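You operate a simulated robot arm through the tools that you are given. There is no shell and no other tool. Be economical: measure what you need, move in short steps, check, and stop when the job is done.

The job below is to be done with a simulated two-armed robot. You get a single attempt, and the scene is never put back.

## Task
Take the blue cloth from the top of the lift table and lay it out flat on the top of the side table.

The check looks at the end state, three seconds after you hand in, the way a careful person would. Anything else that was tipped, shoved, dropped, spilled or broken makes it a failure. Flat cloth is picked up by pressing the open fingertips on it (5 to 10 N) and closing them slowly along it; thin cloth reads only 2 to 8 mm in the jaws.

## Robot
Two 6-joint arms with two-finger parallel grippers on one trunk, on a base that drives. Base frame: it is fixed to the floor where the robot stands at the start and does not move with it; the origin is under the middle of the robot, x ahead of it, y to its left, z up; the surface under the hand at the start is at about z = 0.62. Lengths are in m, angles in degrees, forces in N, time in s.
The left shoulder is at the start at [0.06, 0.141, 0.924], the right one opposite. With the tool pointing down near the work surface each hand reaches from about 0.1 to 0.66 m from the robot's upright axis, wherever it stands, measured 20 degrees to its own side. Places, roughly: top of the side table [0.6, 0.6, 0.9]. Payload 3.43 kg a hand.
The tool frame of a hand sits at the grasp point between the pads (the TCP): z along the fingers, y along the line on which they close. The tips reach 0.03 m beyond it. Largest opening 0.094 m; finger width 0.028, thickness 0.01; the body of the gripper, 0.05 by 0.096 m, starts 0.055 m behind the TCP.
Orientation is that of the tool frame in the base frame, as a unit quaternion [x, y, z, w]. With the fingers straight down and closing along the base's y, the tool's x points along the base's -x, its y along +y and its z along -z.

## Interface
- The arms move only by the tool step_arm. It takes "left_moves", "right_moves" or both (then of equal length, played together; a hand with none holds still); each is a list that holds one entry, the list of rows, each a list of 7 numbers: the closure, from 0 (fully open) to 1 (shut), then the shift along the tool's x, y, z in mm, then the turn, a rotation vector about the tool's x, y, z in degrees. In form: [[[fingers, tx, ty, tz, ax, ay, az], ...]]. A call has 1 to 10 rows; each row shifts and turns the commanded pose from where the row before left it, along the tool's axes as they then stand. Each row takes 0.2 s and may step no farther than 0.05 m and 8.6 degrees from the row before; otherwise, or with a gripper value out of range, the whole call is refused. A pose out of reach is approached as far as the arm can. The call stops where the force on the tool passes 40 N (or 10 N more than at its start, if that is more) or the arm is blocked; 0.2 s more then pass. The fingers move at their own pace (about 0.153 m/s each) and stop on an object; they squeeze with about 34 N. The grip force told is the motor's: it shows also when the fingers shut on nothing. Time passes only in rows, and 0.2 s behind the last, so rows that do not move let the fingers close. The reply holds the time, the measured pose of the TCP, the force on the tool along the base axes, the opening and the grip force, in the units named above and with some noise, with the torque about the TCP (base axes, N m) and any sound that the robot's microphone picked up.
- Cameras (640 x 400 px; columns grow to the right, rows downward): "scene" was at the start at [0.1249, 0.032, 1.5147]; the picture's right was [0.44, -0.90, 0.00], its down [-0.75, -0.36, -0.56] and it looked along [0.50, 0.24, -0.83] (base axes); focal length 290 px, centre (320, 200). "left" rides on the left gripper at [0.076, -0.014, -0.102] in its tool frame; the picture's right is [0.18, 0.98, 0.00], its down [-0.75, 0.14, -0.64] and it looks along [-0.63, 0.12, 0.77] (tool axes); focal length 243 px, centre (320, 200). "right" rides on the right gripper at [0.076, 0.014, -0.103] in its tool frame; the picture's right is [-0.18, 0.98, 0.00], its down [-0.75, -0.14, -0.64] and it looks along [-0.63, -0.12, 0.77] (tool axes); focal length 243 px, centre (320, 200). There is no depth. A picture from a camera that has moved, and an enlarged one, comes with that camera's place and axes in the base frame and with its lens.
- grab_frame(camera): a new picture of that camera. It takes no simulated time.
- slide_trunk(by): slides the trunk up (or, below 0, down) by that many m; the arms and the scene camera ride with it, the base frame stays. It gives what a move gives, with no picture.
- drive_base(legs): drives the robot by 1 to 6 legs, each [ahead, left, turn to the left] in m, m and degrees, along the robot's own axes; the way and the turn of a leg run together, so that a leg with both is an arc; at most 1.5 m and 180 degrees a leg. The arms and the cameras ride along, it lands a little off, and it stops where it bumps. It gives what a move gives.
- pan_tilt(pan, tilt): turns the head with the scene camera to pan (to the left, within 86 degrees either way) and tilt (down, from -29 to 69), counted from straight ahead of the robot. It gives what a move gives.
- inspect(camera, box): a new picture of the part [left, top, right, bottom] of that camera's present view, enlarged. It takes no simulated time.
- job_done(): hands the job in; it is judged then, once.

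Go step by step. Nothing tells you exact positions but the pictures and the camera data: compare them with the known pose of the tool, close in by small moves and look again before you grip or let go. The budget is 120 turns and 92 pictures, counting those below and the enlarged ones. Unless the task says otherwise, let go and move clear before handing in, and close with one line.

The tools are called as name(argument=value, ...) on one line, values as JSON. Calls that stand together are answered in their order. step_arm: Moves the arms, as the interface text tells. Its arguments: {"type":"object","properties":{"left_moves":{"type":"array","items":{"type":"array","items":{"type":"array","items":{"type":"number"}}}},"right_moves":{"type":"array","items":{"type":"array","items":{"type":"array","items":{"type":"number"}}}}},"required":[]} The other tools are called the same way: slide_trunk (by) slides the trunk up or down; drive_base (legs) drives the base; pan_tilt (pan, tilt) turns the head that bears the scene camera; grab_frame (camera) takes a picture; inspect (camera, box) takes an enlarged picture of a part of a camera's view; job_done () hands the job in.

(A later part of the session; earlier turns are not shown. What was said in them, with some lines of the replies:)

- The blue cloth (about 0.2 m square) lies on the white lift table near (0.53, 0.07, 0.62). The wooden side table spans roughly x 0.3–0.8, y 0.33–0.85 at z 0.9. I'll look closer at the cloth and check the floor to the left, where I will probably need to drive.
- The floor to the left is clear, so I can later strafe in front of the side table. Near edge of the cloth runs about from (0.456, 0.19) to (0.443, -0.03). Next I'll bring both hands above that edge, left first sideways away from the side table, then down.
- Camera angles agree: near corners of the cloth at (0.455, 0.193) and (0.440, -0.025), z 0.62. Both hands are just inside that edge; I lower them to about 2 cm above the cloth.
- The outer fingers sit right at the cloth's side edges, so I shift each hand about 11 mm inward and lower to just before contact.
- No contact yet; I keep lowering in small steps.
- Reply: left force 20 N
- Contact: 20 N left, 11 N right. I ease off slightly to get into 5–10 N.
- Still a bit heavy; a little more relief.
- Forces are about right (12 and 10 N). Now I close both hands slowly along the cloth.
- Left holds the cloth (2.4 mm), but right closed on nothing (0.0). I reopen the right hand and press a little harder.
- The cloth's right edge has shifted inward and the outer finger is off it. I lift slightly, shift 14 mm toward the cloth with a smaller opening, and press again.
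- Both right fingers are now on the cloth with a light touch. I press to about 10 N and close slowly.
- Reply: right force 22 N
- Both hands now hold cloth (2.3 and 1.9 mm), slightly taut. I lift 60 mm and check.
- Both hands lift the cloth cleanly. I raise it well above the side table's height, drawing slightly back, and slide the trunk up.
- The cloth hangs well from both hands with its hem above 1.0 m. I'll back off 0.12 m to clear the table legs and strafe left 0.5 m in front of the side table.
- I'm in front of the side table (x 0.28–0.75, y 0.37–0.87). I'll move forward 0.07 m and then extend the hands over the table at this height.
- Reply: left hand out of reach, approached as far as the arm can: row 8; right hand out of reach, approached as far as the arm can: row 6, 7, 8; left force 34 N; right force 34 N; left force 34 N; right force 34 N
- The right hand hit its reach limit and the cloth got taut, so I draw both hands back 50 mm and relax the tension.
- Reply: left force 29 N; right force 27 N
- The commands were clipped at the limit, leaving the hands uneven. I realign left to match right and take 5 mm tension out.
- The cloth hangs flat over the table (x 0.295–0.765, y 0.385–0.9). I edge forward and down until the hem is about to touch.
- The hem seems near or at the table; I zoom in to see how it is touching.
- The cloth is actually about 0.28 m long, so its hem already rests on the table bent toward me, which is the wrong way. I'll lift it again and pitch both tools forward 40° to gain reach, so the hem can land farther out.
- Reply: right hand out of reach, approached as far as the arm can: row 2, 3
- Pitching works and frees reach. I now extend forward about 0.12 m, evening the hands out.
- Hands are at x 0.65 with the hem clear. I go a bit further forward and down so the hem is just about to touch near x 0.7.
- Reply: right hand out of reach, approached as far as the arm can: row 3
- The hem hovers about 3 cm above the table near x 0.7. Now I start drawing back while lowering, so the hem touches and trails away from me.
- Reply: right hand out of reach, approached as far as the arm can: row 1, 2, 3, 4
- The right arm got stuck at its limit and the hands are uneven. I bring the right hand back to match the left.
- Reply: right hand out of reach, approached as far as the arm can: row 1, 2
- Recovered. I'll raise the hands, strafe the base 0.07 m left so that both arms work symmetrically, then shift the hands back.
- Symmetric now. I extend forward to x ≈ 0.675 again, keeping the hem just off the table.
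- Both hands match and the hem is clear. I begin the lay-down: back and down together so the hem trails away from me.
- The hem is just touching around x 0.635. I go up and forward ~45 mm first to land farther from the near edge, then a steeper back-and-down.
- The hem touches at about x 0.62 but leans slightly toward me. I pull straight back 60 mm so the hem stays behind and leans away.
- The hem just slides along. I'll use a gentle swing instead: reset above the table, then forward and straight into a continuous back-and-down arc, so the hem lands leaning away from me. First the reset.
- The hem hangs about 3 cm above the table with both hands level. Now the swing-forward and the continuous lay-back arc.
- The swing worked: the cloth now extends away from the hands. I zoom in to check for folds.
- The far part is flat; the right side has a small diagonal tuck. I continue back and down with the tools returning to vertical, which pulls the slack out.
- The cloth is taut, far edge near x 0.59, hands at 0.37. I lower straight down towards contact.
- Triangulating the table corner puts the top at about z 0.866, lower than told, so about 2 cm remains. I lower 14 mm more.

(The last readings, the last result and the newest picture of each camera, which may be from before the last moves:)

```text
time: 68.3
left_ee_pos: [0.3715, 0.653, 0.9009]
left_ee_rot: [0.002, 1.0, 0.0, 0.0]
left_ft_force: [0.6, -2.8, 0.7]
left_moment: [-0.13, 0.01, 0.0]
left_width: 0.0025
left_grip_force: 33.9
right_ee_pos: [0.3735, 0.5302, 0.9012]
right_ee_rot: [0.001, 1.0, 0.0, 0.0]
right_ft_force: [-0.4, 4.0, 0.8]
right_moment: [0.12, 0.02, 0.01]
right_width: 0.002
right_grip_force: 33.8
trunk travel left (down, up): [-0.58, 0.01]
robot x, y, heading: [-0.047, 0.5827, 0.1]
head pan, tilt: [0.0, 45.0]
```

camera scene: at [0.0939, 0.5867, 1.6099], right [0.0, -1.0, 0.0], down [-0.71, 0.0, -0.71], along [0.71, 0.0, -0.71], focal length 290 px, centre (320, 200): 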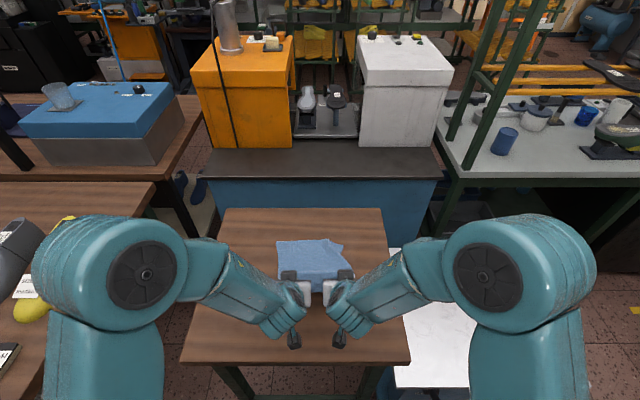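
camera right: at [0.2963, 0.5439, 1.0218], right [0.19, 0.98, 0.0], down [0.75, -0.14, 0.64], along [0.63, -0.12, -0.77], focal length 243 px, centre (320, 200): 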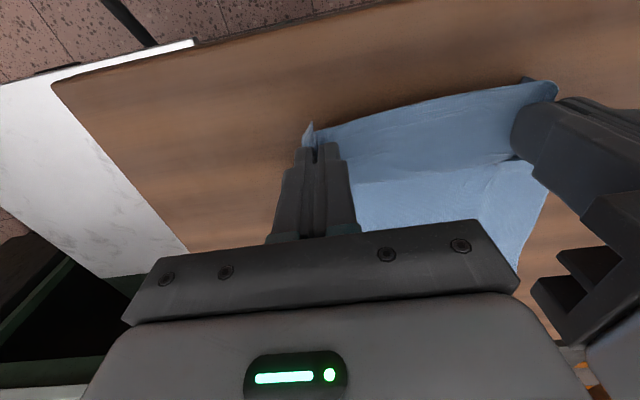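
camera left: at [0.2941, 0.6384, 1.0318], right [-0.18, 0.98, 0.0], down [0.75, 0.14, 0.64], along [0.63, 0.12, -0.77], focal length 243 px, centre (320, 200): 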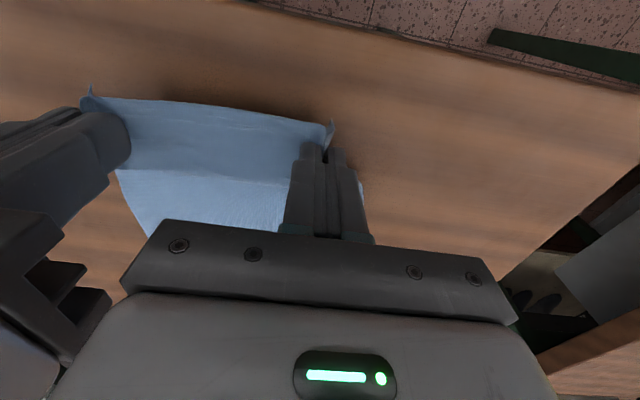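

step_arm(left_moves=[[[1, 0, 0, 2, 0, 0, 0], [1, 0, 0, 0, 0, 0, 0]]], right_moves=[[[1, 0, 0, 2, 0, 0, 0], [1, 0, 0, 0, 0, 0, 0]]])

step_arm(left_moves=[[[1, 0, 0, 1.5, 0, 0, 0], [1, 0, 0, 0, 0, 0, 0]]], right_moves=[[[1, 0, 0, 1.5, 0, 0, 0], [1, 0, 0, 0, 0, 0, 0]]])

```text
time: 68.9
left_ee_pos: [0.3707, 0.6532, 0.9001]
left_ee_rot: [0.002, 1.0, 0.0, 0.0]
left_ft_force: [0.8, -3.7, 0.0]
left_moment: [-0.1, 0.01, -0.02]
left_width: 0.0024
left_grip_force: 34.2
right_ee_pos: [0.3734, 0.5282, 0.8989]
right_ee_rot: [0.001, 1.0, 0.0, 0.0]
right_ft_force: [0.6, 4.4, -0.3]
right_moment: [0.13, 0.0, 0.03]
right_width: 0.0015
right_grip_force: 34.2
trunk travel left (down, up): [-0.58, 0.01]
robot x, y, heading: [-0.0489, 0.5858, -0.0]
head pan, tilt: [0.0, 45.0]
```

```text
time: 69.5
left_ee_pos: [0.3717, 0.6525, 0.8988]
left_ee_rot: [0.002, 1.0, 0.0, 0.0]
left_ft_force: [0.6, -4.7, 0.9]
left_moment: [-0.13, -0.01, -0.01]
left_width: 0.0023
left_grip_force: 33.6
right_ee_pos: [0.3712, 0.5293, 0.8967]
right_ee_rot: [0.0, 1.0, 0.0, 0.0]
right_ft_force: [-0.5, 3.2, 1.0]
right_moment: [0.11, 0.02, 0.04]
right_width: 0.002
right_grip_force: 33.6
trunk travel left (down, up): [-0.58, 0.01]
robot x, y, heading: [-0.049, 0.5857, -0.2]
head pan, tilt: [0.0, 45.0]
```

step_arm(left_moves=[[[1, 0, 0, 1.5, 0, 0, 0], [1, 0, 0, 0, 0, 0, 0]]], right_moves=[[[1, 0, 0, 1.5, 0, 0, 0], [1, 0, 0, 0, 0, 0, 0]]])

step_arm(left_moves=[[[1, 0, 0, 1.5, 0, 0, 0], [1, 0, 0, 0, 0, 0, 0]]], right_moves=[[[1, 0, 0, 1.5, 0, 0, 0], [1, 0, 0, 0, 0, 0, 0]]])

grab_frame(camera="left")

```text
time: 70.1
left_ee_pos: [0.3716, 0.6527, 0.8978]
left_ee_rot: [0.002, 1.0, 0.0, 0.0]
left_ft_force: [0.5, -4.2, 0.0]
left_moment: [-0.13, 0.01, -0.01]
left_width: 0.0025
left_grip_force: 34.1
right_ee_pos: [0.3724, 0.5294, 0.8957]
right_ee_rot: [0.001, 1.0, 0.0, 0.0]
right_ft_force: [0.1, 4.6, -0.8]
right_moment: [0.11, 0.01, 0.07]
right_width: 0.0016
right_grip_force: 33.7
trunk travel left (down, up): [-0.58, 0.01]
robot x, y, heading: [-0.0492, 0.5872, -0.2]
head pan, tilt: [0.0, 45.0]
```

```text
time: 70.7
left_ee_pos: [0.371, 0.6521, 0.8955]
left_ee_rot: [0.001, 1.0, 0.0, 0.001]
left_ft_force: [-0.5, -3.6, 0.0]
left_moment: [-0.14, -0.03, -0.02]
left_width: 0.0025
left_grip_force: 33.6
right_ee_pos: [0.3711, 0.5287, 0.8941]
right_ee_rot: [0.001, 1.0, 0.0, 0.0]
right_ft_force: [-0.2, 3.5, -0.6]
right_moment: [0.07, 0.01, 0.01]
right_width: 0.002
right_grip_force: 34.3
trunk travel left (down, up): [-0.58, 0.01]
robot x, y, heading: [-0.0489, 0.5878, 0.0]
head pan, tilt: [0.0, 45.0]
```

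```text
39 pictures are left
camera left: at [0.2941, 0.6387, 0.9979], right [-0.18, 0.98, 0.0], down [0.75, 0.14, 0.64], along [0.63, 0.12, -0.77], focal length 243 px, centre (320, 200)
```

left: 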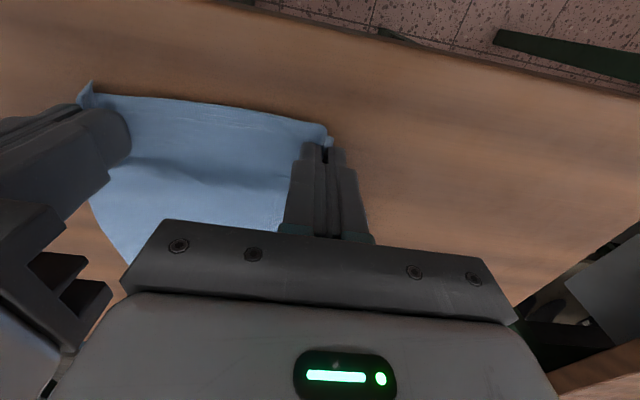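

step_arm(left_moves=[[[1, 0, 0, 1.5, 0, 0, 0], [1, 0, 0, 0, 0, 0, 0]]], right_moves=[[[1, 0, 0, 1, 0, 0, 0], [1, 0, 0, 0, 0, 0, 0]]])

step_arm(left_moves=[[[1, 0, 0, 1.2, 0, 0, 0], [1, 0, 0, 0, 0, 0, 0]]], right_moves=[[[1, 0, 0, 1, 0, 0, 0], [1, 0, 0, 0, 0, 0, 0]]])

```text
time: 71.3
left_ee_pos: [0.3717, 0.6528, 0.8943]
left_ee_rot: [0.002, 1.0, 0.0, 0.0]
left_ft_force: [0.8, -2.7, 0.2]
left_moment: [-0.09, -0.02, 0.0]
left_width: 0.0023
left_grip_force: 34.0
right_ee_pos: [0.3724, 0.5294, 0.8939]
right_ee_rot: [0.001, 1.0, 0.0, 0.0]
right_ft_force: [0.0, 3.3, 0.5]
right_moment: [0.09, 0.0, 0.04]
right_width: 0.0021
right_grip_force: 34.1
trunk travel left (down, up): [-0.58, 0.01]
robot x, y, heading: [-0.0477, 0.5849, -0.2]
head pan, tilt: [0.0, 45.0]
```

```text
time: 71.9
left_ee_pos: [0.3722, 0.6526, 0.8922]
left_ee_rot: [0.001, 1.0, 0.0, -0.001]
left_ft_force: [-1.1, -2.7, 0.5]
left_moment: [-0.1, -0.03, -0.03]
left_width: 0.0022
left_grip_force: 33.8
right_ee_pos: [0.3723, 0.5297, 0.8932]
right_ee_rot: [0.001, 1.0, 0.0, 0.0]
right_ft_force: [-0.1, 1.7, 1.1]
right_moment: [0.11, 0.02, 0.05]
right_width: 0.0019
right_grip_force: 33.8
trunk travel left (down, up): [-0.58, 0.01]
robot x, y, heading: [-0.0464, 0.587, -0.2]
head pan, tilt: [0.0, 45.0]
```

step_arm(left_moves=[[[1, 0, 0, 1, 0, 0, 0], [1, 0, 0, 1, 0, 0, 0], [1, 0, 0, 0, 0, 0, 0]]], right_moves=[[[1, 0, 0, 1, 0, 0, 0], [1, 0, 0, 1, 0, 0, 0], [1, 0, 0, 0, 0, 0, 0]]])

step_arm(left_moves=[[[1, 0, 0, 1, 0, 0, 0], [1, 0, 0, 0, 0, 0, 0]]], right_moves=[[[1, 0, 0, 1, 0, 0, 0], [1, 0, 0, 0, 0, 0, 0]]])

```text
time: 72.7
left_ee_pos: [0.3715, 0.653, 0.8923]
left_ee_rot: [0.001, 1.0, 0.0, 0.0]
left_ft_force: [1.8, -2.0, 11.6]
left_moment: [-0.12, -0.04, -0.01]
left_width: 0.002
left_grip_force: 34.0
right_ee_pos: [0.3728, 0.53, 0.8916]
right_ee_rot: [0.001, 1.0, 0.0, 0.002]
right_ft_force: [0.3, 3.0, 1.6]
right_moment: [0.07, 0.0, 0.04]
right_width: 0.0019
right_grip_force: 34.2
trunk travel left (down, up): [-0.58, 0.01]
robot x, y, heading: [-0.0516, 0.5886, -0.1]
head pan, tilt: [0.0, 45.0]
```

```text
time: 73.3
left_ee_pos: [0.3715, 0.6525, 0.8909]
left_ee_rot: [0.002, 1.0, 0.0, 0.002]
left_ft_force: [4.4, -1.8, 32.0]
left_moment: [-0.06, -0.06, -0.02]
left_width: 0.0022
left_grip_force: 33.5
right_ee_pos: [0.3716, 0.5301, 0.8915]
right_ee_rot: [0.001, 1.0, 0.0, 0.002]
right_ft_force: [0.6, 3.7, 1.3]
right_moment: [0.11, 0.0, 0.02]
right_width: 0.0019
right_grip_force: 34.1
trunk travel left (down, up): [-0.58, 0.01]
robot x, y, heading: [-0.0485, 0.5833, -0.2]
head pan, tilt: [0.0, 45.0]
```

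Left is touching (table top ≈ 0.861). I ease the left and bring the right into contact.

step_arm(left_moves=[[[1, 0, 0, -1.1, 0, 0, 0], [1, 0, 0, 0, 0, 0, 0], [1, 0, 0, 0, 0, 0, 0]]], right_moves=[[[1, 0, 0, 1, 0, 0, 0], [1, 0, 0, 0, 0, 0, 0], [1, 0, 0, 0, 0, 0, 0]]])

grab_frame(camera="right")

grab_frame(camera="left")

```text
time: 74.1
left_ee_pos: [0.3698, 0.6534, 0.892]
left_ee_rot: [0.002, 1.0, 0.0, 0.002]
left_ft_force: [5.2, -5.8, 19.9]
left_moment: [-0.21, -0.15, 0.01]
left_width: 0.0021
left_grip_force: 33.8
right_ee_pos: [0.3709, 0.5294, 0.8916]
right_ee_rot: [0.001, 1.0, 0.0, 0.002]
right_ft_force: [-2.4, 4.5, 23.7]
right_moment: [0.14, 0.19, 0.02]
right_width: 0.002
right_grip_force: 34.3
trunk travel left (down, up): [-0.58, 0.01]
robot x, y, heading: [-0.0474, 0.5817, -0.2]
head pan, tilt: [0.0, 45.0]
```

```text
38 pictures are left
camera right: at [0.2946, 0.5439, 0.9948], right [0.19, 0.98, 0.0], down [0.75, -0.14, 0.65], along [0.63, -0.12, -0.76], focal length 243 px, centre (320, 200)
```

right: 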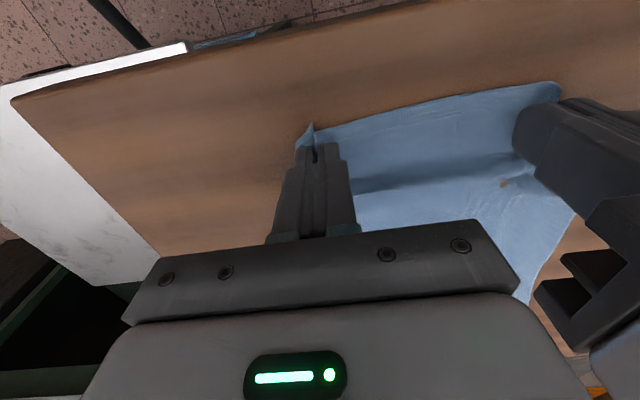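

```text
37 pictures are left
camera left: at [0.2926, 0.6389, 0.9935], right [-0.18, 0.98, 0.0], down [0.75, 0.14, 0.64], along [0.63, 0.12, -0.77], focal length 243 px, centre (320, 200)
```

left: 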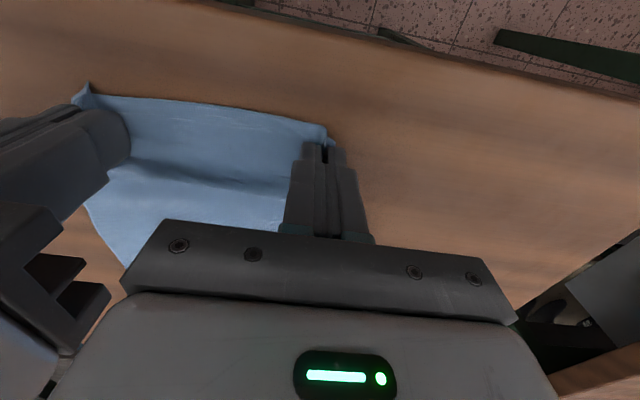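

Both touch. There is some slack just beyond the fingers, so I lift 4 mm, pull back 18 mm, and lower again before releasing.

step_arm(left_moves=[[[1, 0, 0, -4, 0, 0, 0], [1, 9, 0, 0, 0, 0, 0], [1, 9, 0, 0, 0, 0, 0], [1, 0, 0, 3.2, 0, 0, 0], [1, 0, 0, 0, 0, 0, 0]]], right_moves=[[[1, 0, 0, -4, 0, 0, 0], [1, 9, 0, 0, 0, 0, 0], [1, 9, 0, 0, 0, 0, 0], [1, 0, 0, 3.2, 0, 0, 0], [1, 0, 0, 0, 0, 0, 0]]])

grab_frame(camera="right")

```text
time: 75.3
left_ee_pos: [0.3509, 0.6536, 0.8919]
left_ee_rot: [0.0, 1.0, 0.0, 0.001]
left_ft_force: [-0.2, -2.3, 3.4]
left_moment: [-0.08, -0.04, 0.0]
left_width: 0.0023
left_grip_force: 34.1
right_ee_pos: [0.3543, 0.53, 0.8919]
right_ee_rot: [0.001, 1.0, 0.0, 0.001]
right_ft_force: [1.1, 0.3, 16.7]
right_moment: [0.0, 0.06, 0.04]
right_width: 0.002
right_grip_force: 34.1
trunk travel left (down, up): [-0.58, 0.01]
robot x, y, heading: [-0.0483, 0.5858, -0.1]
head pan, tilt: [0.0, 45.0]
```

```text
36 pictures are left
camera right: at [0.2774, 0.5442, 0.9949], right [0.19, 0.98, 0.0], down [0.75, -0.14, 0.64], along [0.63, -0.12, -0.77], focal length 243 px, centre (320, 200)
```

right: 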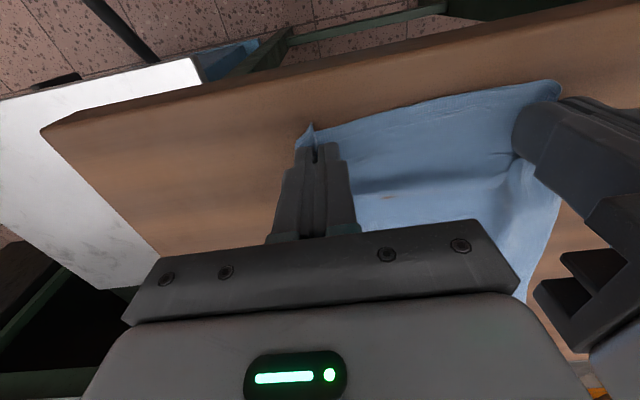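

Time to release: with light pressure I open both hands slowly to spread the pinched folds back out.

step_arm(left_moves=[[[0.95, 0, 0, 0.1, 0, 0, 0], [0.9, 0, 0, 0, 0, 0, 0], [0.85, 0, 0, 0, 0, 0, 0], [0.8, 0, 0, 0, 0, 0, 0], [0.75, 0, 0, 0, 0, 0, 0], [0.7, 0, 0, 0, 0, 0, 0], [0.65, 0, 0, 0, 0, 0, 0], [0.6, 0, 0, 0, 0, 0, 0], [0.6, 0, 0, 0, 0, 0, 0]]], right_moves=[[[0.95, 0, 0, -0.3, 0, 0, 0], [0.9, 0, 0, 0, 0, 0, 0], [0.85, 0, 0, 0, 0, 0, 0], [0.8, 0, 0, 0, 0, 0, 0], [0.75, 0, 0, 0, 0, 0, 0], [0.7, 0, 0, 0, 0, 0, 0], [0.65, 0, 0, 0, 0, 0, 0], [0.6, 0, 0, 0, 0, 0, 0], [0.6, 0, 0, 0, 0, 0, 0]]])

grab_frame(camera="right")

grab_frame(camera="left")

```text
time: 77.3
left_ee_pos: [0.352, 0.6533, 0.8916]
left_ee_rot: [0.002, 1.0, 0.0, 0.001]
left_ft_force: [-0.1, -0.2, 1.5]
left_moment: [0.05, 0.0, 0.0]
left_width: 0.0371
left_grip_force: 0.1
right_ee_pos: [0.3526, 0.5309, 0.8909]
right_ee_rot: [0.001, 1.0, 0.0, 0.001]
right_ft_force: [0.9, 2.1, 30.2]
right_moment: [-0.14, 0.14, 0.03]
right_width: 0.0306
right_grip_force: 0.0
trunk travel left (down, up): [-0.58, 0.01]
robot x, y, heading: [-0.0477, 0.5874, -0.2]
head pan, tilt: [0.0, 45.0]
```

```text
35 pictures are left
camera right: at [0.2768, 0.5445, 0.9948], right [0.19, 0.98, 0.0], down [0.75, -0.14, 0.64], along [0.63, -0.12, -0.77], focal length 243 px, centre (320, 200)
```

right: 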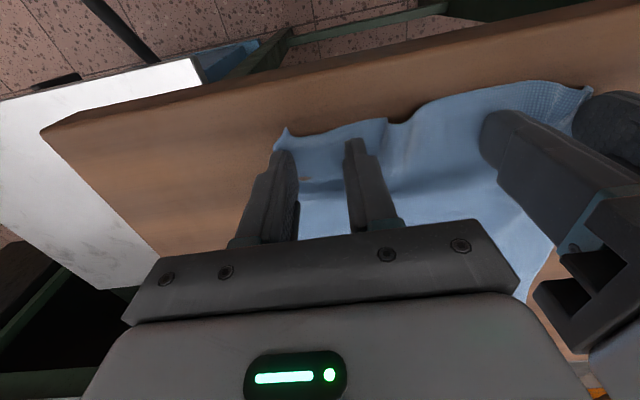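

```text
34 pictures are left
camera left: at [0.2746, 0.639, 0.9937], right [-0.18, 0.98, 0.0], down [0.75, 0.14, 0.64], along [0.63, 0.12, -0.77], focal length 243 px, centre (320, 200)
```

left: 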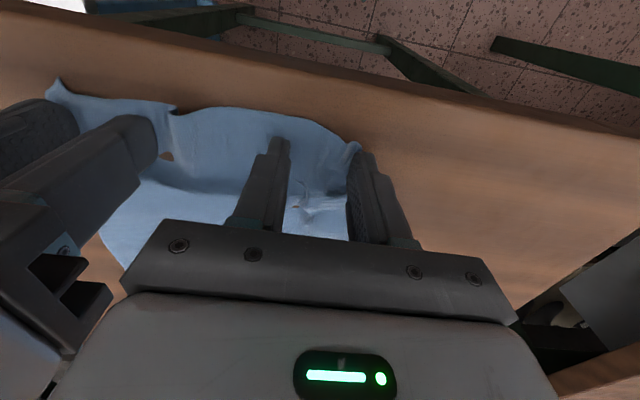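

The folds spread out. I lift both hands straight up and look at the result from above.

step_arm(left_moves=[[[0.6, 0, 0, -5, 0, 0, 0], [0.6, 0, 0, -25, 0, 0, 0], [0.6, 0, 0, -40, 0, 0, 0], [0.6, 0, 15, -40, 0, 0, 0], [0.6, 0, 20, -40, 0, 0, 0], [0.6, 0, 40, -20, 0, 0, 0], [0.6, 0, 45, 0, 0, 0, 0], [0.6, 0, 45, 0, 0, 0, 0]]], right_moves=[[[0.6, 0, 0, -5, 0, 0, 0], [0.6, 0, 0, -25, 0, 0, 0], [0.6, 0, 0, -40, 0, 0, 0], [0.6, 0, -15, -40, 0, 0, 0], [0.6, 0, -20, -40, 0, 0, 0], [0.6, 0, -40, -20, 0, 0, 0], [0.6, 0, -45, 0, 0, 0, 0], [0.6, 0, -45, 0, 0, 0, 0]]])

pan_tilt(pan=0, tilt=65)

grab_frame(camera="scene")

```text
time: 79.1
left_ee_pos: [0.3494, 0.8162, 1.0643]
left_ee_rot: [0.001, 1.0, 0.0, 0.001]
left_ft_force: [-1.2, 0.0, -0.1]
left_moment: [-0.02, -0.01, -0.02]
left_width: 0.0377
left_grip_force: 0.1
right_ee_pos: [0.3532, 0.3657, 1.0607]
right_ee_rot: [0.001, 1.0, 0.0, 0.0]
right_ft_force: [-0.8, 0.6, 0.9]
right_moment: [-0.02, -0.04, 0.01]
right_width: 0.0375
right_grip_force: 0.0
trunk travel left (down, up): [-0.58, 0.01]
robot x, y, heading: [-0.0471, 0.5817, 0.2]
head pan, tilt: [0.0, 45.0]
```

```text
time: 80.0
left_ee_pos: [0.3525, 0.8162, 1.0642]
left_ee_rot: [0.001, 1.0, 0.0, 0.0]
left_ft_force: [-1.5, -0.1, -0.5]
left_moment: [-0.01, -0.02, 0.0]
left_width: 0.0376
left_grip_force: 0.1
right_ee_pos: [0.3532, 0.3679, 1.0596]
right_ee_rot: [0.0, 1.0, 0.0, 0.001]
right_ft_force: [0.7, -0.2, -0.4]
right_moment: [0.04, 0.01, 0.01]
right_width: 0.0375
right_grip_force: 0.1
trunk travel left (down, up): [-0.58, 0.01]
robot x, y, heading: [-0.0467, 0.589, 0.1]
head pan, tilt: [0.0, 65.0]
```

```text
33 pictures are left
camera scene: at [0.0744, 0.5869, 1.5846], right [0.0, -1.0, 0.0], down [-0.91, 0.0, -0.42], along [0.42, 0.0, -0.91], focal length 290 px, centre (320, 200)
```

scene: 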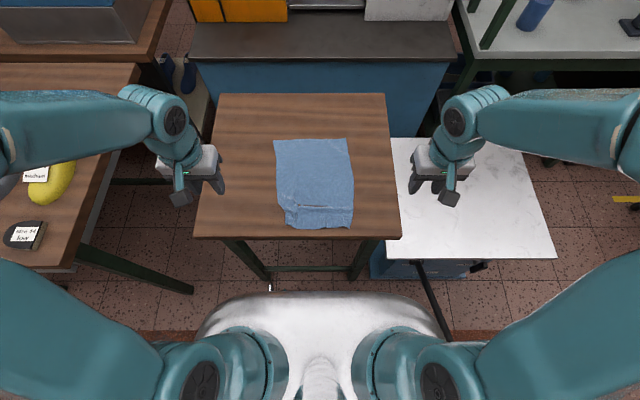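

inspect(camera="scene", box=[250, 128, 378, 208])

inspect(camera="scene", box=[250, 165, 378, 245])

```text
5.00 times, centred on (314, 168) of scene
camera zoom: at [0.0744, 0.5869, 1.5846], right [0.0, -1.0, 0.0], down [-0.91, 0.0, -0.42], along [0.42, 0.0, -0.91], focal length 1452 px, centre (350, 360)
```

zoom: 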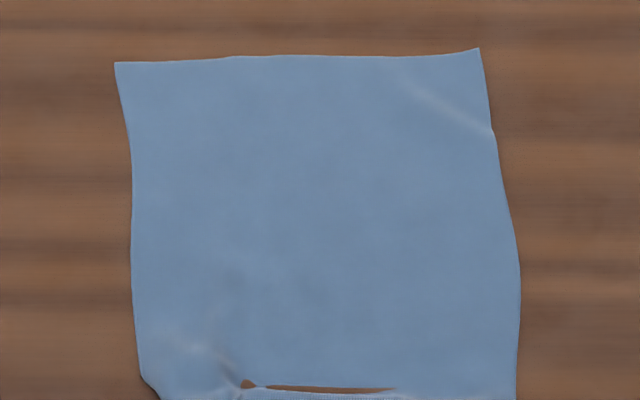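

```text
5.00 times, centred on (314, 205) of scene
camera zoom: at [0.0744, 0.5869, 1.5846], right [0.0, -1.0, 0.0], down [-0.91, 0.0, -0.42], along [0.42, 0.0, -0.91], focal length 1452 px, centre (350, 175)
```

zoom: 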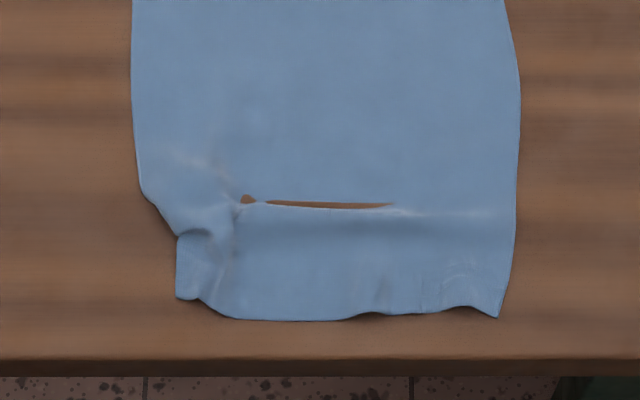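

Very nearly flat: the cloth covers x 0.324–0.61, y 0.51–0.73, all on the table. A small ridge remains at x ≈ 0.39 and a pleat at the near-left corner. I'll anchor with the right fingertips and smooth the corner outward with the left.

step_arm(left_moves=[[[1, 0, -37, 0, 0, 0, 0], [1, 0, -37, 0, 0, 0, 0], [1, 0, -37, 0, 0, 0, 0], [1, 0, -37, 0, 0, 0, 0], [1, 0, 0, 39, 0, 0, 0], [1, 0, 0, 39, 0, 0, 0], [1, 0, 0, 39, 0, 0, 0], [1, 0, 0, 39, 0, 0, 0], [1, 0, 0, 0, 0, 0, 0]]], right_moves=[[[1, 0, 44, 0, 0, 0, 0], [1, 0, 44, 0, 0, 0, 0], [1, 0, 44, 0, 0, 0, 0], [1, 0, 44, 0, 0, 0, 0], [1, 0, 0, 38, 0, 0, 0], [1, 0, 0, 38, 0, 0, 0], [1, 0, 0, 38, 0, 0, 0], [1, 0, 0, 38, 0, 0, 0], [1, 0, 0, 0, 0, 0, 0]]])

grab_frame(camera="left")

grab_frame(camera="right")

```text
time: 82.0
left_ee_pos: [0.3509, 0.6697, 0.9063]
left_ee_rot: [0.001, 1.0, 0.0, 0.001]
left_ft_force: [-0.1, 0.5, 0.0]
left_moment: [0.0, -0.03, 0.0]
left_width: 0.0001
left_grip_force: 32.5
right_ee_pos: [0.3522, 0.5398, 0.9083]
right_ee_rot: [0.001, 1.0, 0.001, 0.001]
right_ft_force: [-0.1, -0.8, -0.4]
right_moment: [-0.01, -0.02, -0.01]
right_width: 0.0001
right_grip_force: 32.7
trunk travel left (down, up): [-0.58, 0.01]
robot x, y, heading: [-0.0462, 0.5877, -0.2]
head pan, tilt: [0.0, 65.0]
```

```text
30 pictures are left
camera left: at [0.2742, 0.6555, 1.0085], right [-0.18, 0.98, 0.0], down [0.75, 0.14, 0.64], along [0.63, 0.12, -0.77], focal length 243 px, centre (320, 200)
```

left: 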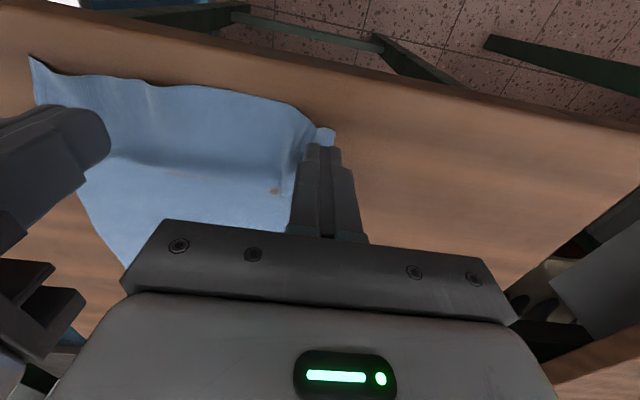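

```text
29 pictures are left
camera right: at [0.2764, 0.5535, 1.0126], right [0.19, 0.98, 0.0], down [0.75, -0.14, 0.64], along [0.63, -0.12, -0.77], focal length 243 px, centre (320, 200)
```

right: 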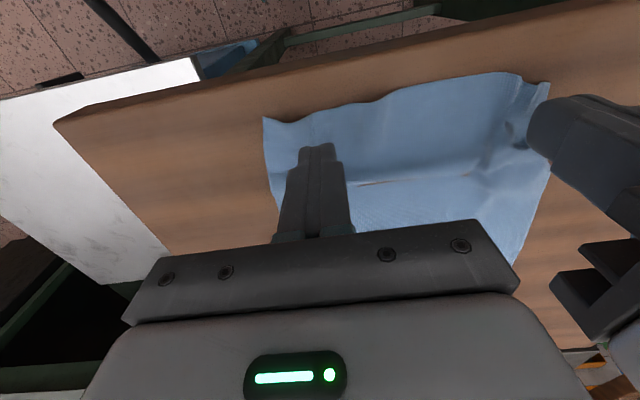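

Left tip is over the corner pleat. I press both down.

step_arm(left_moves=[[[1, 0, 0, 8, 0, 0, 0], [1, 0, 0, 5, 0, 0, 0], [1, 0, 0, 1.5, 0, 0, 0], [1, 0, 0, 0, 0, 0, 0]]], right_moves=[[[1, 0, 0, 8, 0, 0, 0], [1, 0, 0, 6, 0, 0, 0], [1, 0, 0, 2.5, 0, 0, 0], [1, 0, 0, 0, 0, 0, 0]]])

```text
time: 83.0
left_ee_pos: [0.3547, 0.6697, 0.891]
left_ee_rot: [0.001, 1.0, 0.0, 0.001]
left_ft_force: [-1.1, -0.1, 10.1]
left_moment: [0.05, 0.03, -0.01]
left_width: 0.0
left_grip_force: 33.3
right_ee_pos: [0.3546, 0.5414, 0.8919]
right_ee_rot: [0.0, 1.0, 0.0, 0.0]
right_ft_force: [0.4, -0.6, -0.5]
right_moment: [-0.01, -0.03, -0.02]
right_width: 0.0001
right_grip_force: 33.2
trunk travel left (down, up): [-0.58, 0.01]
robot x, y, heading: [-0.0506, 0.5906, -0.0]
head pan, tilt: [0.0, 65.0]
```

step_arm(left_moves=[[[1, 0, 0, 0, 0, 0, 0], [1, 0, 0, 0, 0, 0, 0], [1, 0, 4, 0, 0, 0, 0], [1, 0, 4, 0, 0, 0, 0], [1, 0, 4, 0, 0, 0, 0], [1, 0, 4, 0, 0, 0, 0], [1, 0, 0, 0, 0, 0, 0]]], right_moves=[[[1, 0, 0, 1, 0, 0, 0], [1, 0, 0, 0.8, 0, 0, 0], [1, 0, 0, 0, 0, 0, 0], [1, 0, 0, 0, 0, 0, 0], [1, 0, 0, 0, 0, 0, 0], [1, 0, 0, 0, 0, 0, 0], [1, 0, 0, 0, 0, 0, 0]]])

grab_frame(camera="right")

```text
time: 84.6
left_ee_pos: [0.3534, 0.6845, 0.8922]
left_ee_rot: [0.001, 1.0, -0.001, 0.001]
left_ft_force: [0.9, -3.7, 12.8]
left_moment: [-0.08, -0.01, 0.0]
left_width: 0.0001
left_grip_force: 33.5
right_ee_pos: [0.3539, 0.5403, 0.89]
right_ee_rot: [0.001, 1.0, 0.0, 0.002]
right_ft_force: [3.7, -2.7, 20.3]
right_moment: [-0.1, 0.09, 0.03]
right_width: 0.0002
right_grip_force: 33.0
trunk travel left (down, up): [-0.58, 0.01]
robot x, y, heading: [-0.0472, 0.5852, 0.2]
head pan, tilt: [0.0, 65.0]
```

```text
28 pictures are left
camera right: at [0.2775, 0.5545, 0.9947], right [0.19, 0.98, 0.0], down [0.75, -0.14, 0.64], along [0.63, -0.12, -0.77], focal length 243 px, centre (320, 200)
```

right: 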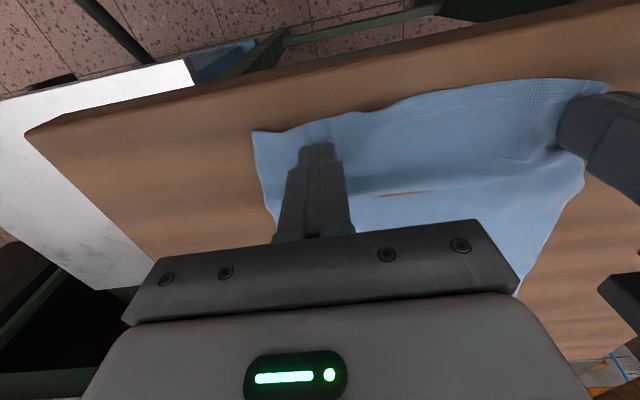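

The pleat opened nicely. Now I lift, move both hands to the far part of the cloth, and will pull away from me to take out the ridge.

step_arm(left_moves=[[[1, 0, 0, -10, 0, 0, 0], [1, 0, 0, -40, 0, 0, 0], [1, -37, 0, 0, 0, 0, 0], [1, -37, 0, 0, 0, 0, 0], [1, -37, 0, 0, 0, 0, 0], [1, -37, 0, 0, 0, 0, 0], [1, -37, 0, 0, 0, 0, 0], [1, -37, 0, 0, 0, 0, 0], [1, 0, 0, 36, 0, 0, 0], [1, 0, 0, 0, 0, 0, 0]]], right_moves=[[[1, 0, 0, -10, 0, 0, 0], [1, 0, 0, -40, 0, 0, 0], [1, -37, 1.5, 0, 0, 0, 0], [1, -37, 1.5, 0, 0, 0, 0], [1, -37, 1.5, 0, 0, 0, 0], [1, -37, 1.5, 0, 0, 0, 0], [1, -37, 0, 0, 0, 0, 0], [1, -37, 0, 0, 0, 0, 0], [1, 0, 0, 36, 0, 0, 0], [1, 0, 0, 0, 0, 0, 0]]])

grab_frame(camera="scene")

grab_frame(camera="right")

```text
time: 86.8
left_ee_pos: [0.5755, 0.6823, 0.9053]
left_ee_rot: [0.002, 1.0, 0.0, 0.001]
left_ft_force: [-0.7, 0.3, 0.5]
left_moment: [-0.02, -0.05, -0.07]
left_width: 0.0
left_grip_force: 33.1
right_ee_pos: [0.5779, 0.5466, 0.9028]
right_ee_rot: [0.001, 1.0, 0.0, 0.0]
right_ft_force: [-0.2, 0.8, -0.5]
right_moment: [-0.01, -0.01, -0.01]
right_width: 0.0
right_grip_force: 33.0
trunk travel left (down, up): [-0.58, 0.01]
robot x, y, heading: [-0.0508, 0.5872, -0.1]
head pan, tilt: [0.0, 65.0]
```

```text
27 pictures are left
camera scene: at [0.0742, 0.5868, 1.5847], right [0.0, -1.0, 0.0], down [-0.91, 0.0, -0.42], along [0.42, 0.0, -0.91], focal length 290 px, centre (320, 200)
```

scene: 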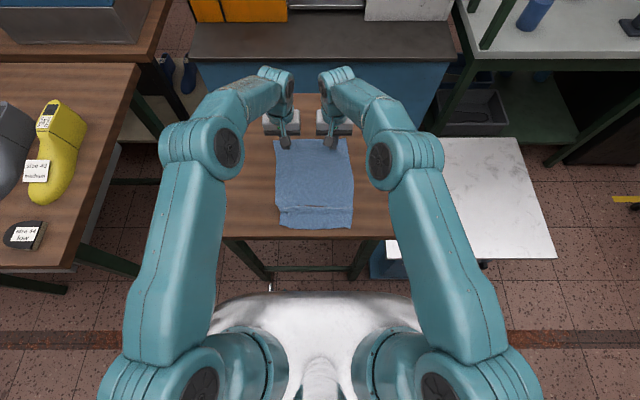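

```text
26 pictures are left
camera right: at [0.5005, 0.5617, 1.007], right [0.19, 0.98, 0.0], down [0.75, -0.14, 0.64], along [0.63, -0.12, -0.77], focal length 243 px, centre (320, 200)
```

right: 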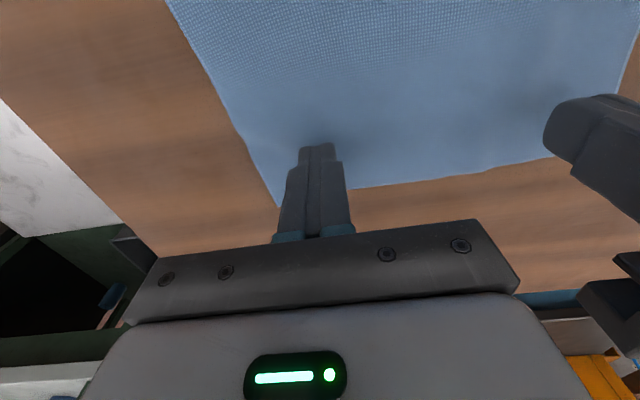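

step_arm(left_moves=[[[1, 0, 0, 8, 0, 0, 0], [1, 0, 0, 5.5, 0, 0, 0], [1, 0, 0, 1, 0, 0, 0], [1, 0, 0, 0, 0, 0, 0]]], right_moves=[[[1, 0, 0, 6, 0, 0, 0], [1, 0, 0, 5, 0, 0, 0], [1, 0, 0, 1, 0, 0, 0], [1, 0, 0, 0, 0, 0, 0]]])

```text
time: 87.8
left_ee_pos: [0.576, 0.6839, 0.8906]
left_ee_rot: [0.001, 1.0, 0.001, 0.0]
left_ft_force: [-0.5, -0.2, 2.6]
left_moment: [-0.01, 0.02, -0.02]
left_width: 0.0001
left_grip_force: 33.0
right_ee_pos: [0.5772, 0.547, 0.8907]
right_ee_rot: [0.001, 1.0, 0.0, 0.0]
right_ft_force: [-0.6, -0.4, 2.7]
right_moment: [0.03, 0.06, 0.0]
right_width: 0.0
right_grip_force: 32.7
trunk travel left (down, up): [-0.58, 0.01]
robot x, y, heading: [-0.0492, 0.5853, -0.4]
head pan, tilt: [0.0, 65.0]
```

Light contact on both; I press a touch harder and pull 16 mm away from me.

step_arm(left_moves=[[[1, 0, 0, 0.7, 0, 0, 0], [1, 0, 0, 0, 0, 0, 0], [1, -4, 0, 0, 0, 0, 0], [1, -4, 0, 0, 0, 0, 0], [1, -4, 0, 0, 0, 0, 0], [1, -4, 0, 0, 0, 0, 0], [1, 0, 0, 0, 0, 0, 0]]], right_moves=[[[1, 0, 0, 0.7, 0, 0, 0], [1, 0, 0, 0, 0, 0, 0], [1, -4, 0, 0, 0, 0, 0], [1, -4, 0, 0, 0, 0, 0], [1, -4, 0, 0, 0, 0, 0], [1, -4, 0, 0, 0, 0, 0], [1, 0, 0, 0, 0, 0, 0]]])

inspect(camera="scene", box=[242, 130, 402, 240])

```text
time: 89.4
left_ee_pos: [0.5929, 0.685, 0.8911]
left_ee_rot: [0.001, 1.0, 0.001, 0.001]
left_ft_force: [-1.4, -1.9, 11.4]
left_moment: [0.0, 0.07, 0.01]
left_width: 0.0002
left_grip_force: 33.3
right_ee_pos: [0.591, 0.5457, 0.8919]
right_ee_rot: [0.001, 1.0, 0.0, 0.002]
right_ft_force: [-0.7, 0.0, -0.6]
right_moment: [0.02, -0.02, -0.01]
right_width: 0.0
right_grip_force: 32.4
trunk travel left (down, up): [-0.58, 0.01]
robot x, y, heading: [-0.0476, 0.5843, -0.0]
head pan, tilt: [0.0, 65.0]
```

```text
3.64 times, centred on (322, 185) of scene
camera zoom: at [0.0732, 0.5865, 1.5847], right [0.0, -1.0, 0.0], down [-0.91, 0.0, -0.42], along [0.42, 0.0, -0.91], focal length 1056 px, centre (313, 254)
```

zoom: 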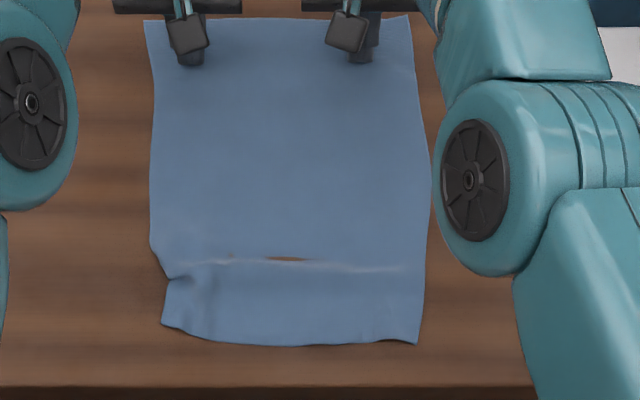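

The ridge shrank and the margin grew. I'll anchor the near edge with the right hand while the left keeps hold of the far side, then pull the rest straight.

step_arm(right_moves=[[[1, 0, 0, -10, 0, 0, 0], [1, 0, 0, -40, 0, 0, 0], [1, 46, 5, 0, 0, 0, 0], [1, 46, 5, 0, 0, 0, 0], [1, 46, 5, 0, 0, 0, 0], [1, 46, 5, 0, 0, 0, 0], [1, 44, 5, 0, 0, 0, 0], [1, 0, 0, 40, 0, 0, 0], [1, 0, 0, 9, 0, 0, 0], [1, 0, 0, 0, 0, 0, 0]]])

step_arm(right_moves=[[[1, 0, 0, 1, 0, 0, 0], [1, 0, 0, 1, 0, 0, 0], [1, 0, 0, 0, 0, 0, 0]]])

grab_frame(camera="right")

```text
time: 91.6
left_ee_pos: [0.5917, 0.6849, 0.891]
left_ee_rot: [0.001, 1.0, 0.001, 0.001]
left_ft_force: [0.8, -0.6, 13.7]
left_moment: [-0.03, 0.01, 0.03]
left_width: 0.0
left_grip_force: 33.4
right_ee_pos: [0.3643, 0.571, 0.8944]
right_ee_rot: [0.001, 1.0, 0.0, 0.001]
right_ft_force: [-0.5, 0.5, -1.0]
right_moment: [0.02, -0.02, 0.01]
right_width: 0.0001
right_grip_force: 32.9
trunk travel left (down, up): [-0.58, 0.01]
robot x, y, heading: [-0.0484, 0.585, -0.0]
head pan, tilt: [0.0, 65.0]
```

```text
time: 92.4
left_ee_pos: [0.5915, 0.6833, 0.8913]
left_ee_rot: [0.001, 1.0, 0.001, 0.001]
left_ft_force: [2.0, -0.1, 15.6]
left_moment: [-0.03, 0.05, -0.02]
left_width: 0.0
left_grip_force: 33.1
right_ee_pos: [0.3644, 0.5726, 0.8916]
right_ee_rot: [0.001, 1.0, 0.0, 0.001]
right_ft_force: [-0.7, -0.1, -0.1]
right_moment: [0.01, 0.01, 0.01]
right_width: 0.0
right_grip_force: 32.8
trunk travel left (down, up): [-0.58, 0.01]
robot x, y, heading: [-0.0444, 0.5852, -0.0]
head pan, tilt: [0.0, 65.0]
```

```text
24 pictures are left
camera right: at [0.2879, 0.5865, 0.9953], right [0.19, 0.98, 0.0], down [0.75, -0.14, 0.64], along [0.63, -0.12, -0.77], focal length 243 px, centre (320, 200)
```

right: 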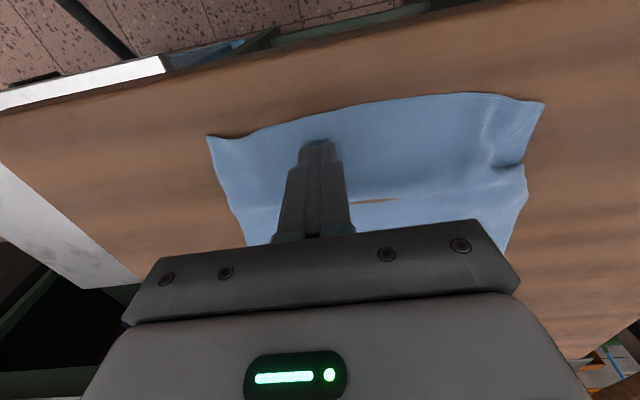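

The right tip sits between the near edge and the ridge. I press and draw it 8 mm toward me while the left holds.

step_arm(right_moves=[[[1, 0, 0, 1, 0, 0, 0], [1, 0, 0, 0.8, 0, 0, 0], [1, 0, 0, 0, 0, 0, 0], [1, 3, 0, 0, 0, 0, 0], [1, 3, 0, 0, 0, 0, 0], [1, 3, 0, 0, 0, 0, 0], [1, 0, 0, 0, 0, 0, 0]]])

inspect(camera="scene", box=[242, 130, 402, 240])

```text
time: 93.9
left_ee_pos: [0.5905, 0.6854, 0.8913]
left_ee_rot: [0.001, 1.0, 0.001, 0.002]
left_ft_force: [-0.9, -1.1, 3.5]
left_moment: [0.02, 0.06, 0.01]
left_width: 0.0003
left_grip_force: 33.2
right_ee_pos: [0.3582, 0.5731, 0.8911]
right_ee_rot: [0.002, 1.0, 0.002, 0.004]
right_ft_force: [-2.3, -1.0, 16.8]
right_moment: [-0.08, 0.25, 0.03]
right_width: 0.0
right_grip_force: 33.2
trunk travel left (down, up): [-0.58, 0.01]
robot x, y, heading: [-0.0504, 0.5887, -0.3]
head pan, tilt: [0.0, 65.0]
stopped in row 7 (right hand): the force on the tool passed its limit at 41 N (the readings are from after the stop); the commanded pose is now the measured one
```

```text
3.64 times, centred on (322, 185) of scene
camera zoom: at [0.0723, 0.5866, 1.5843], right [0.0, -1.0, 0.0], down [-0.91, 0.0, -0.42], along [0.42, 0.0, -0.91], focal length 1056 px, centre (313, 254)
```

zoom: 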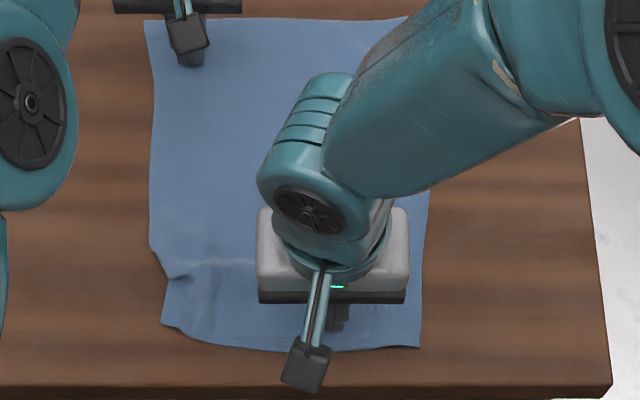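

That pull worked on the right part. I lift both hands clear and look.

step_arm(left_moves=[[[1, 0, 0, -10, 0, 0, 0], [1, 0, 0, -40, 0, 0, 0], [1, 0, 0, -40, 0, 0, 0], [1, 25, 40, 0, 0, 0, 0], [1, 25, 40, 0, 0, 0, 0], [1, 30, 30, 0, 0, 0, 0], [1, 30, 20, 0, 0, 0, 0]]], right_moves=[[[1, 0, 0, -10, 0, 0, 0], [1, 0, 0, -40, 0, 0, 0], [1, 0, 0, -40, 0, 0, 0], [1, 0, -45, 0, 0, 0, 0], [1, 0, -45, 0, 0, 0, 0], [1, 0, -45, 0, 0, 0, 0], [1, 0, -45, 0, 0, 0, 0]]])

inspect(camera="scene", box=[242, 130, 402, 240])

```text
time: 95.5
left_ee_pos: [0.4808, 0.816, 0.9811]
left_ee_rot: [0.002, 1.0, 0.001, 0.002]
left_ft_force: [0.0, 0.1, -0.1]
left_moment: [0.03, -0.04, 0.02]
left_width: 0.0
left_grip_force: 32.8
right_ee_pos: [0.3559, 0.3929, 0.9802]
right_ee_rot: [0.002, 1.0, 0.001, 0.004]
right_ft_force: [-0.1, -0.7, 0.1]
right_moment: [0.05, 0.02, 0.02]
right_width: 0.0
right_grip_force: 33.3
trunk travel left (down, up): [-0.58, 0.01]
robot x, y, heading: [-0.0459, 0.5858, -0.1]
head pan, tilt: [0.0, 65.0]
```

```text
3.64 times, centred on (322, 185) of scene
camera zoom: at [0.0718, 0.5856, 1.5848], right [0.0, -1.0, 0.0], down [-0.91, 0.0, -0.42], along [0.42, 0.0, -0.91], focal length 1056 px, centre (313, 254)
```

zoom: 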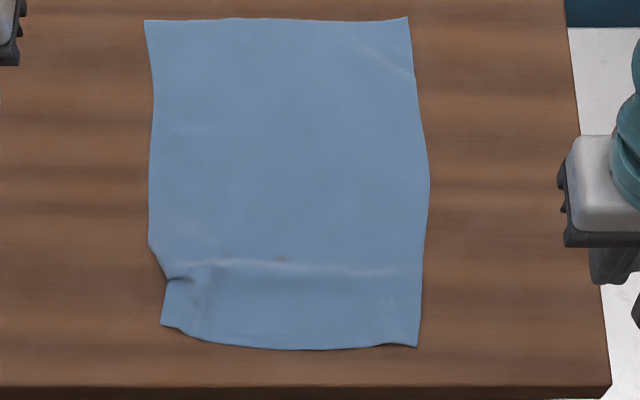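

Only a small kink at the left edge and a faint crease remain. One more pass: right anchors mid-cloth, left draws the near-left corner outward.

step_arm(left_moves=[[[1, 30, -36, 0, 0, 0, 0], [1, 30, -36, 0, 0, 0, 0], [1, 30, -36, 0, 0, 0, 0], [1, 29, -36, 0, 0, 0, 0], [1, 0, 0, 0, 0, 0, 0], [1, 0, 0, 40, 0, 0, 0], [1, 0, 0, 40, 0, 0, 0], [1, 0, 0, 8, 0, 0, 0], [1, 0, 0, 0, 0, 0, 0]]], right_moves=[[[1, -23, 35, 0, 0, 0, 0], [1, -23, 35, 0, 0, 0, 0], [1, -23, 35, 0, 0, 0, 0], [1, -23, 35, 0, 0, 0, 0], [1, -12, 33, 0, 0, 0, 0], [1, 0, 0, 40, 0, 0, 0], [1, 0, 0, 40, 0, 0, 0], [1, 0, 0, 8, 0, 0, 0], [1, 0, 0, 0, 0, 0, 0]]])

step_arm(left_moves=[[[1, 0, 0, 1, 0, 0, 0], [1, 0, 0, 0.8, 0, 0, 0], [1, 0, 0, 0, 0, 0, 0]]], right_moves=[[[1, 0, 0, 1, 0, 0, 0], [1, 0, 0, 0.8, 0, 0, 0], [1, 0, 0, 0, 0, 0, 0]]])

grab_frame(camera="left")

```text
time: 97.5
left_ee_pos: [0.3623, 0.6736, 0.8923]
left_ee_rot: [0.002, 1.0, 0.001, 0.001]
left_ft_force: [0.4, -0.3, 0.3]
left_moment: [0.01, 0.01, 0.03]
left_width: 0.0002
left_grip_force: 32.8
right_ee_pos: [0.4624, 0.5657, 0.8912]
right_ee_rot: [0.002, 1.0, 0.002, 0.003]
right_ft_force: [-1.1, -0.1, 0.1]
right_moment: [0.0, 0.01, 0.03]
right_width: 0.0
right_grip_force: 33.1
trunk travel left (down, up): [-0.58, 0.01]
robot x, y, heading: [-0.0429, 0.5853, 0.0]
head pan, tilt: [0.0, 65.0]
```

```text
time: 98.3
left_ee_pos: [0.364, 0.6722, 0.8916]
left_ee_rot: [0.002, 1.0, 0.0, 0.001]
left_ft_force: [0.4, 0.3, 9.9]
left_moment: [0.08, 0.01, 0.04]
left_width: 0.0
left_grip_force: 33.2
right_ee_pos: [0.4625, 0.5654, 0.8908]
right_ee_rot: [0.001, 1.0, 0.001, 0.004]
right_ft_force: [1.8, -2.5, 9.5]
right_moment: [-0.09, 0.08, 0.03]
right_width: 0.0
right_grip_force: 33.0
trunk travel left (down, up): [-0.58, 0.01]
robot x, y, heading: [-0.0487, 0.5884, -0.2]
head pan, tilt: [0.0, 65.0]
```

```text
21 pictures are left
camera left: at [0.2847, 0.6578, 0.9934], right [-0.18, 0.98, 0.0], down [0.75, 0.14, 0.64], along [0.63, 0.12, -0.77], focal length 243 px, centre (320, 200)
```

left: 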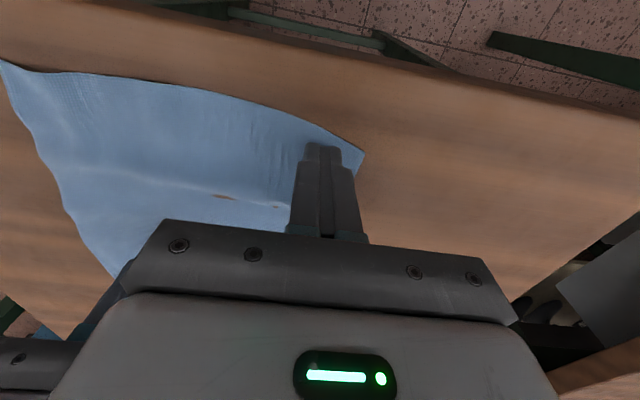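

Both press at about 10 N. The left draws the corner 10 mm toward me and 8 mm outward.

step_arm(left_moves=[[[1, 2.5, 2, 0, 0, 0, 0], [1, 2.5, 2, 0, 0, 0, 0], [1, 2.5, 2, 0, 0, 0, 0], [1, 2.5, 2, 0, 0, 0, 0], [1, 0, 0, 0, 0, 0, 0], [1, 0, 0, -15, 0, 0, 0], [1, 0, 0, -40, 0, 0, 0], [1, 0, 0, -40, 0, 0, 0], [1, 0, 40, 0, 0, 0, 0], [1, 0, 40, 0, 0, 0, 0]]], right_moves=[[[1, 0, 0, 0, 0, 0, 0], [1, 0, 0, 0, 0, 0, 0], [1, 0, 0, 0, 0, 0, 0], [1, 0, 0, 0, 0, 0, 0], [1, 0, 0, 0, 0, 0, 0], [1, 0, 0, -15, 0, 0, 0], [1, 0, 0, -40, 0, 0, 0], [1, 0, 0, -40, 0, 0, 0], [1, 0, -45, 0, 0, 0, 0], [1, 0, -45, 0, 0, 0, 0]]])

step_arm(left_moves=[[[1, 0, 40, -20, 0, 0, 0], [1, 0, 40, -20, 0, 0, 0], [1, 0, 0, 0, 0, 0, 0]]], right_moves=[[[1, 0, -45, -10, 0, 0, 0], [1, 0, -45, -10, 0, 0, 0], [1, 0, -20, 0, 0, 0, 0]]])

inspect(camera="scene", box=[242, 130, 402, 240])

```text
time: 100.5
left_ee_pos: [0.352, 0.7607, 0.9832]
left_ee_rot: [0.002, 1.0, 0.0, 0.0]
left_ft_force: [0.1, 0.2, 0.8]
left_moment: [0.0, -0.03, 0.01]
left_width: 0.0
left_grip_force: 33.0
right_ee_pos: [0.4592, 0.4759, 0.9873]
right_ee_rot: [0.0, 1.0, 0.001, 0.003]
right_ft_force: [0.2, 0.5, 0.3]
right_moment: [0.01, -0.03, -0.02]
right_width: 0.0001
right_grip_force: 33.1
trunk travel left (down, up): [-0.58, 0.01]
robot x, y, heading: [-0.0479, 0.5868, -0.2]
head pan, tilt: [0.0, 65.0]
```

```text
time: 101.3
left_ee_pos: [0.3576, 0.8407, 1.0263]
left_ee_rot: [0.001, 1.0, 0.001, -0.001]
left_ft_force: [-0.1, -0.6, 0.5]
left_moment: [0.0, 0.02, -0.01]
left_width: 0.0
left_grip_force: 33.3
right_ee_pos: [0.4628, 0.3645, 1.0051]
right_ee_rot: [0.001, 1.0, 0.002, 0.002]
right_ft_force: [-0.2, -0.4, 0.1]
right_moment: [0.02, -0.02, 0.0]
right_width: 0.0002
right_grip_force: 33.3
trunk travel left (down, up): [-0.58, 0.01]
robot x, y, heading: [-0.0446, 0.5863, -0.0]
head pan, tilt: [0.0, 65.0]
```

```text
3.64 times, centred on (322, 185) of scene
camera zoom: at [0.0767, 0.5852, 1.5843], right [0.0, -1.0, 0.0], down [-0.91, 0.0, -0.42], along [0.42, 0.0, -0.91], focal length 1056 px, centre (313, 254)
```

zoom: 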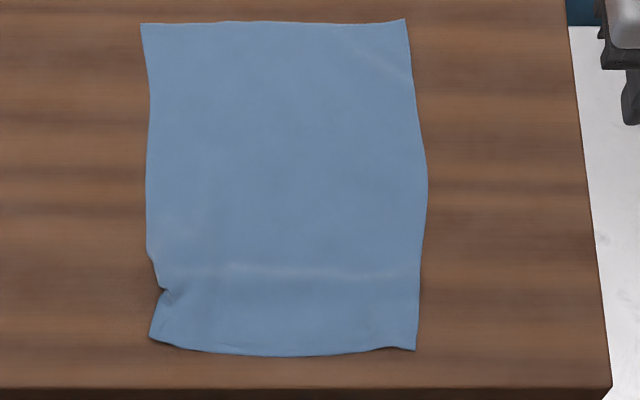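

The cloth lies flat with only a tiny nick at its left edge. I make one last overall check that nothing else was disturbed.

pan_tilt(pan=0, tilt=45)

grab_frame(camera="scene")

```text
time: 102.2
left_ee_pos: [0.356, 0.8419, 1.0246]
left_ee_rot: [0.003, 1.0, 0.0, 0.0]
left_ft_force: [-0.7, 0.7, 0.3]
left_moment: [-0.03, 0.0, 0.03]
left_width: 0.0001
left_grip_force: 33.3
right_ee_pos: [0.4622, 0.3664, 1.0057]
right_ee_rot: [0.001, 1.0, 0.002, 0.003]
right_ft_force: [-0.3, -0.3, -0.6]
right_moment: [-0.01, 0.03, -0.02]
right_width: 0.0
right_grip_force: 33.1
trunk travel left (down, up): [-0.58, 0.01]
robot x, y, heading: [-0.0504, 0.5863, -0.1]
head pan, tilt: [0.0, 45.0]
```

```text
19 pictures are left
camera scene: at [0.0961, 0.587, 1.6095], right [0.0, -1.0, 0.0], down [-0.71, 0.0, -0.71], along [0.71, 0.0, -0.71], focal length 290 px, centre (320, 200)
```

scene: 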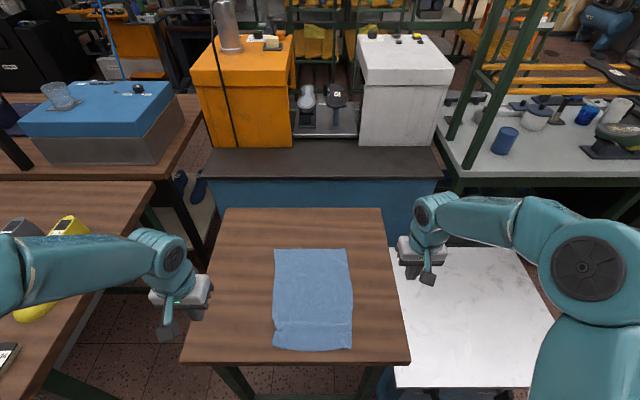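

The cloth lies flat on the side table, both hands are clear, and everything else looks undisturbed, so I hand in.

job_done()

```text
The job is handed in.
```

The blue cloth is lying flat on top of the side table, with only a faint crease and a tiny nick at its left edge. Both hands are clear, and nothing else looked disturbed in the last picture.
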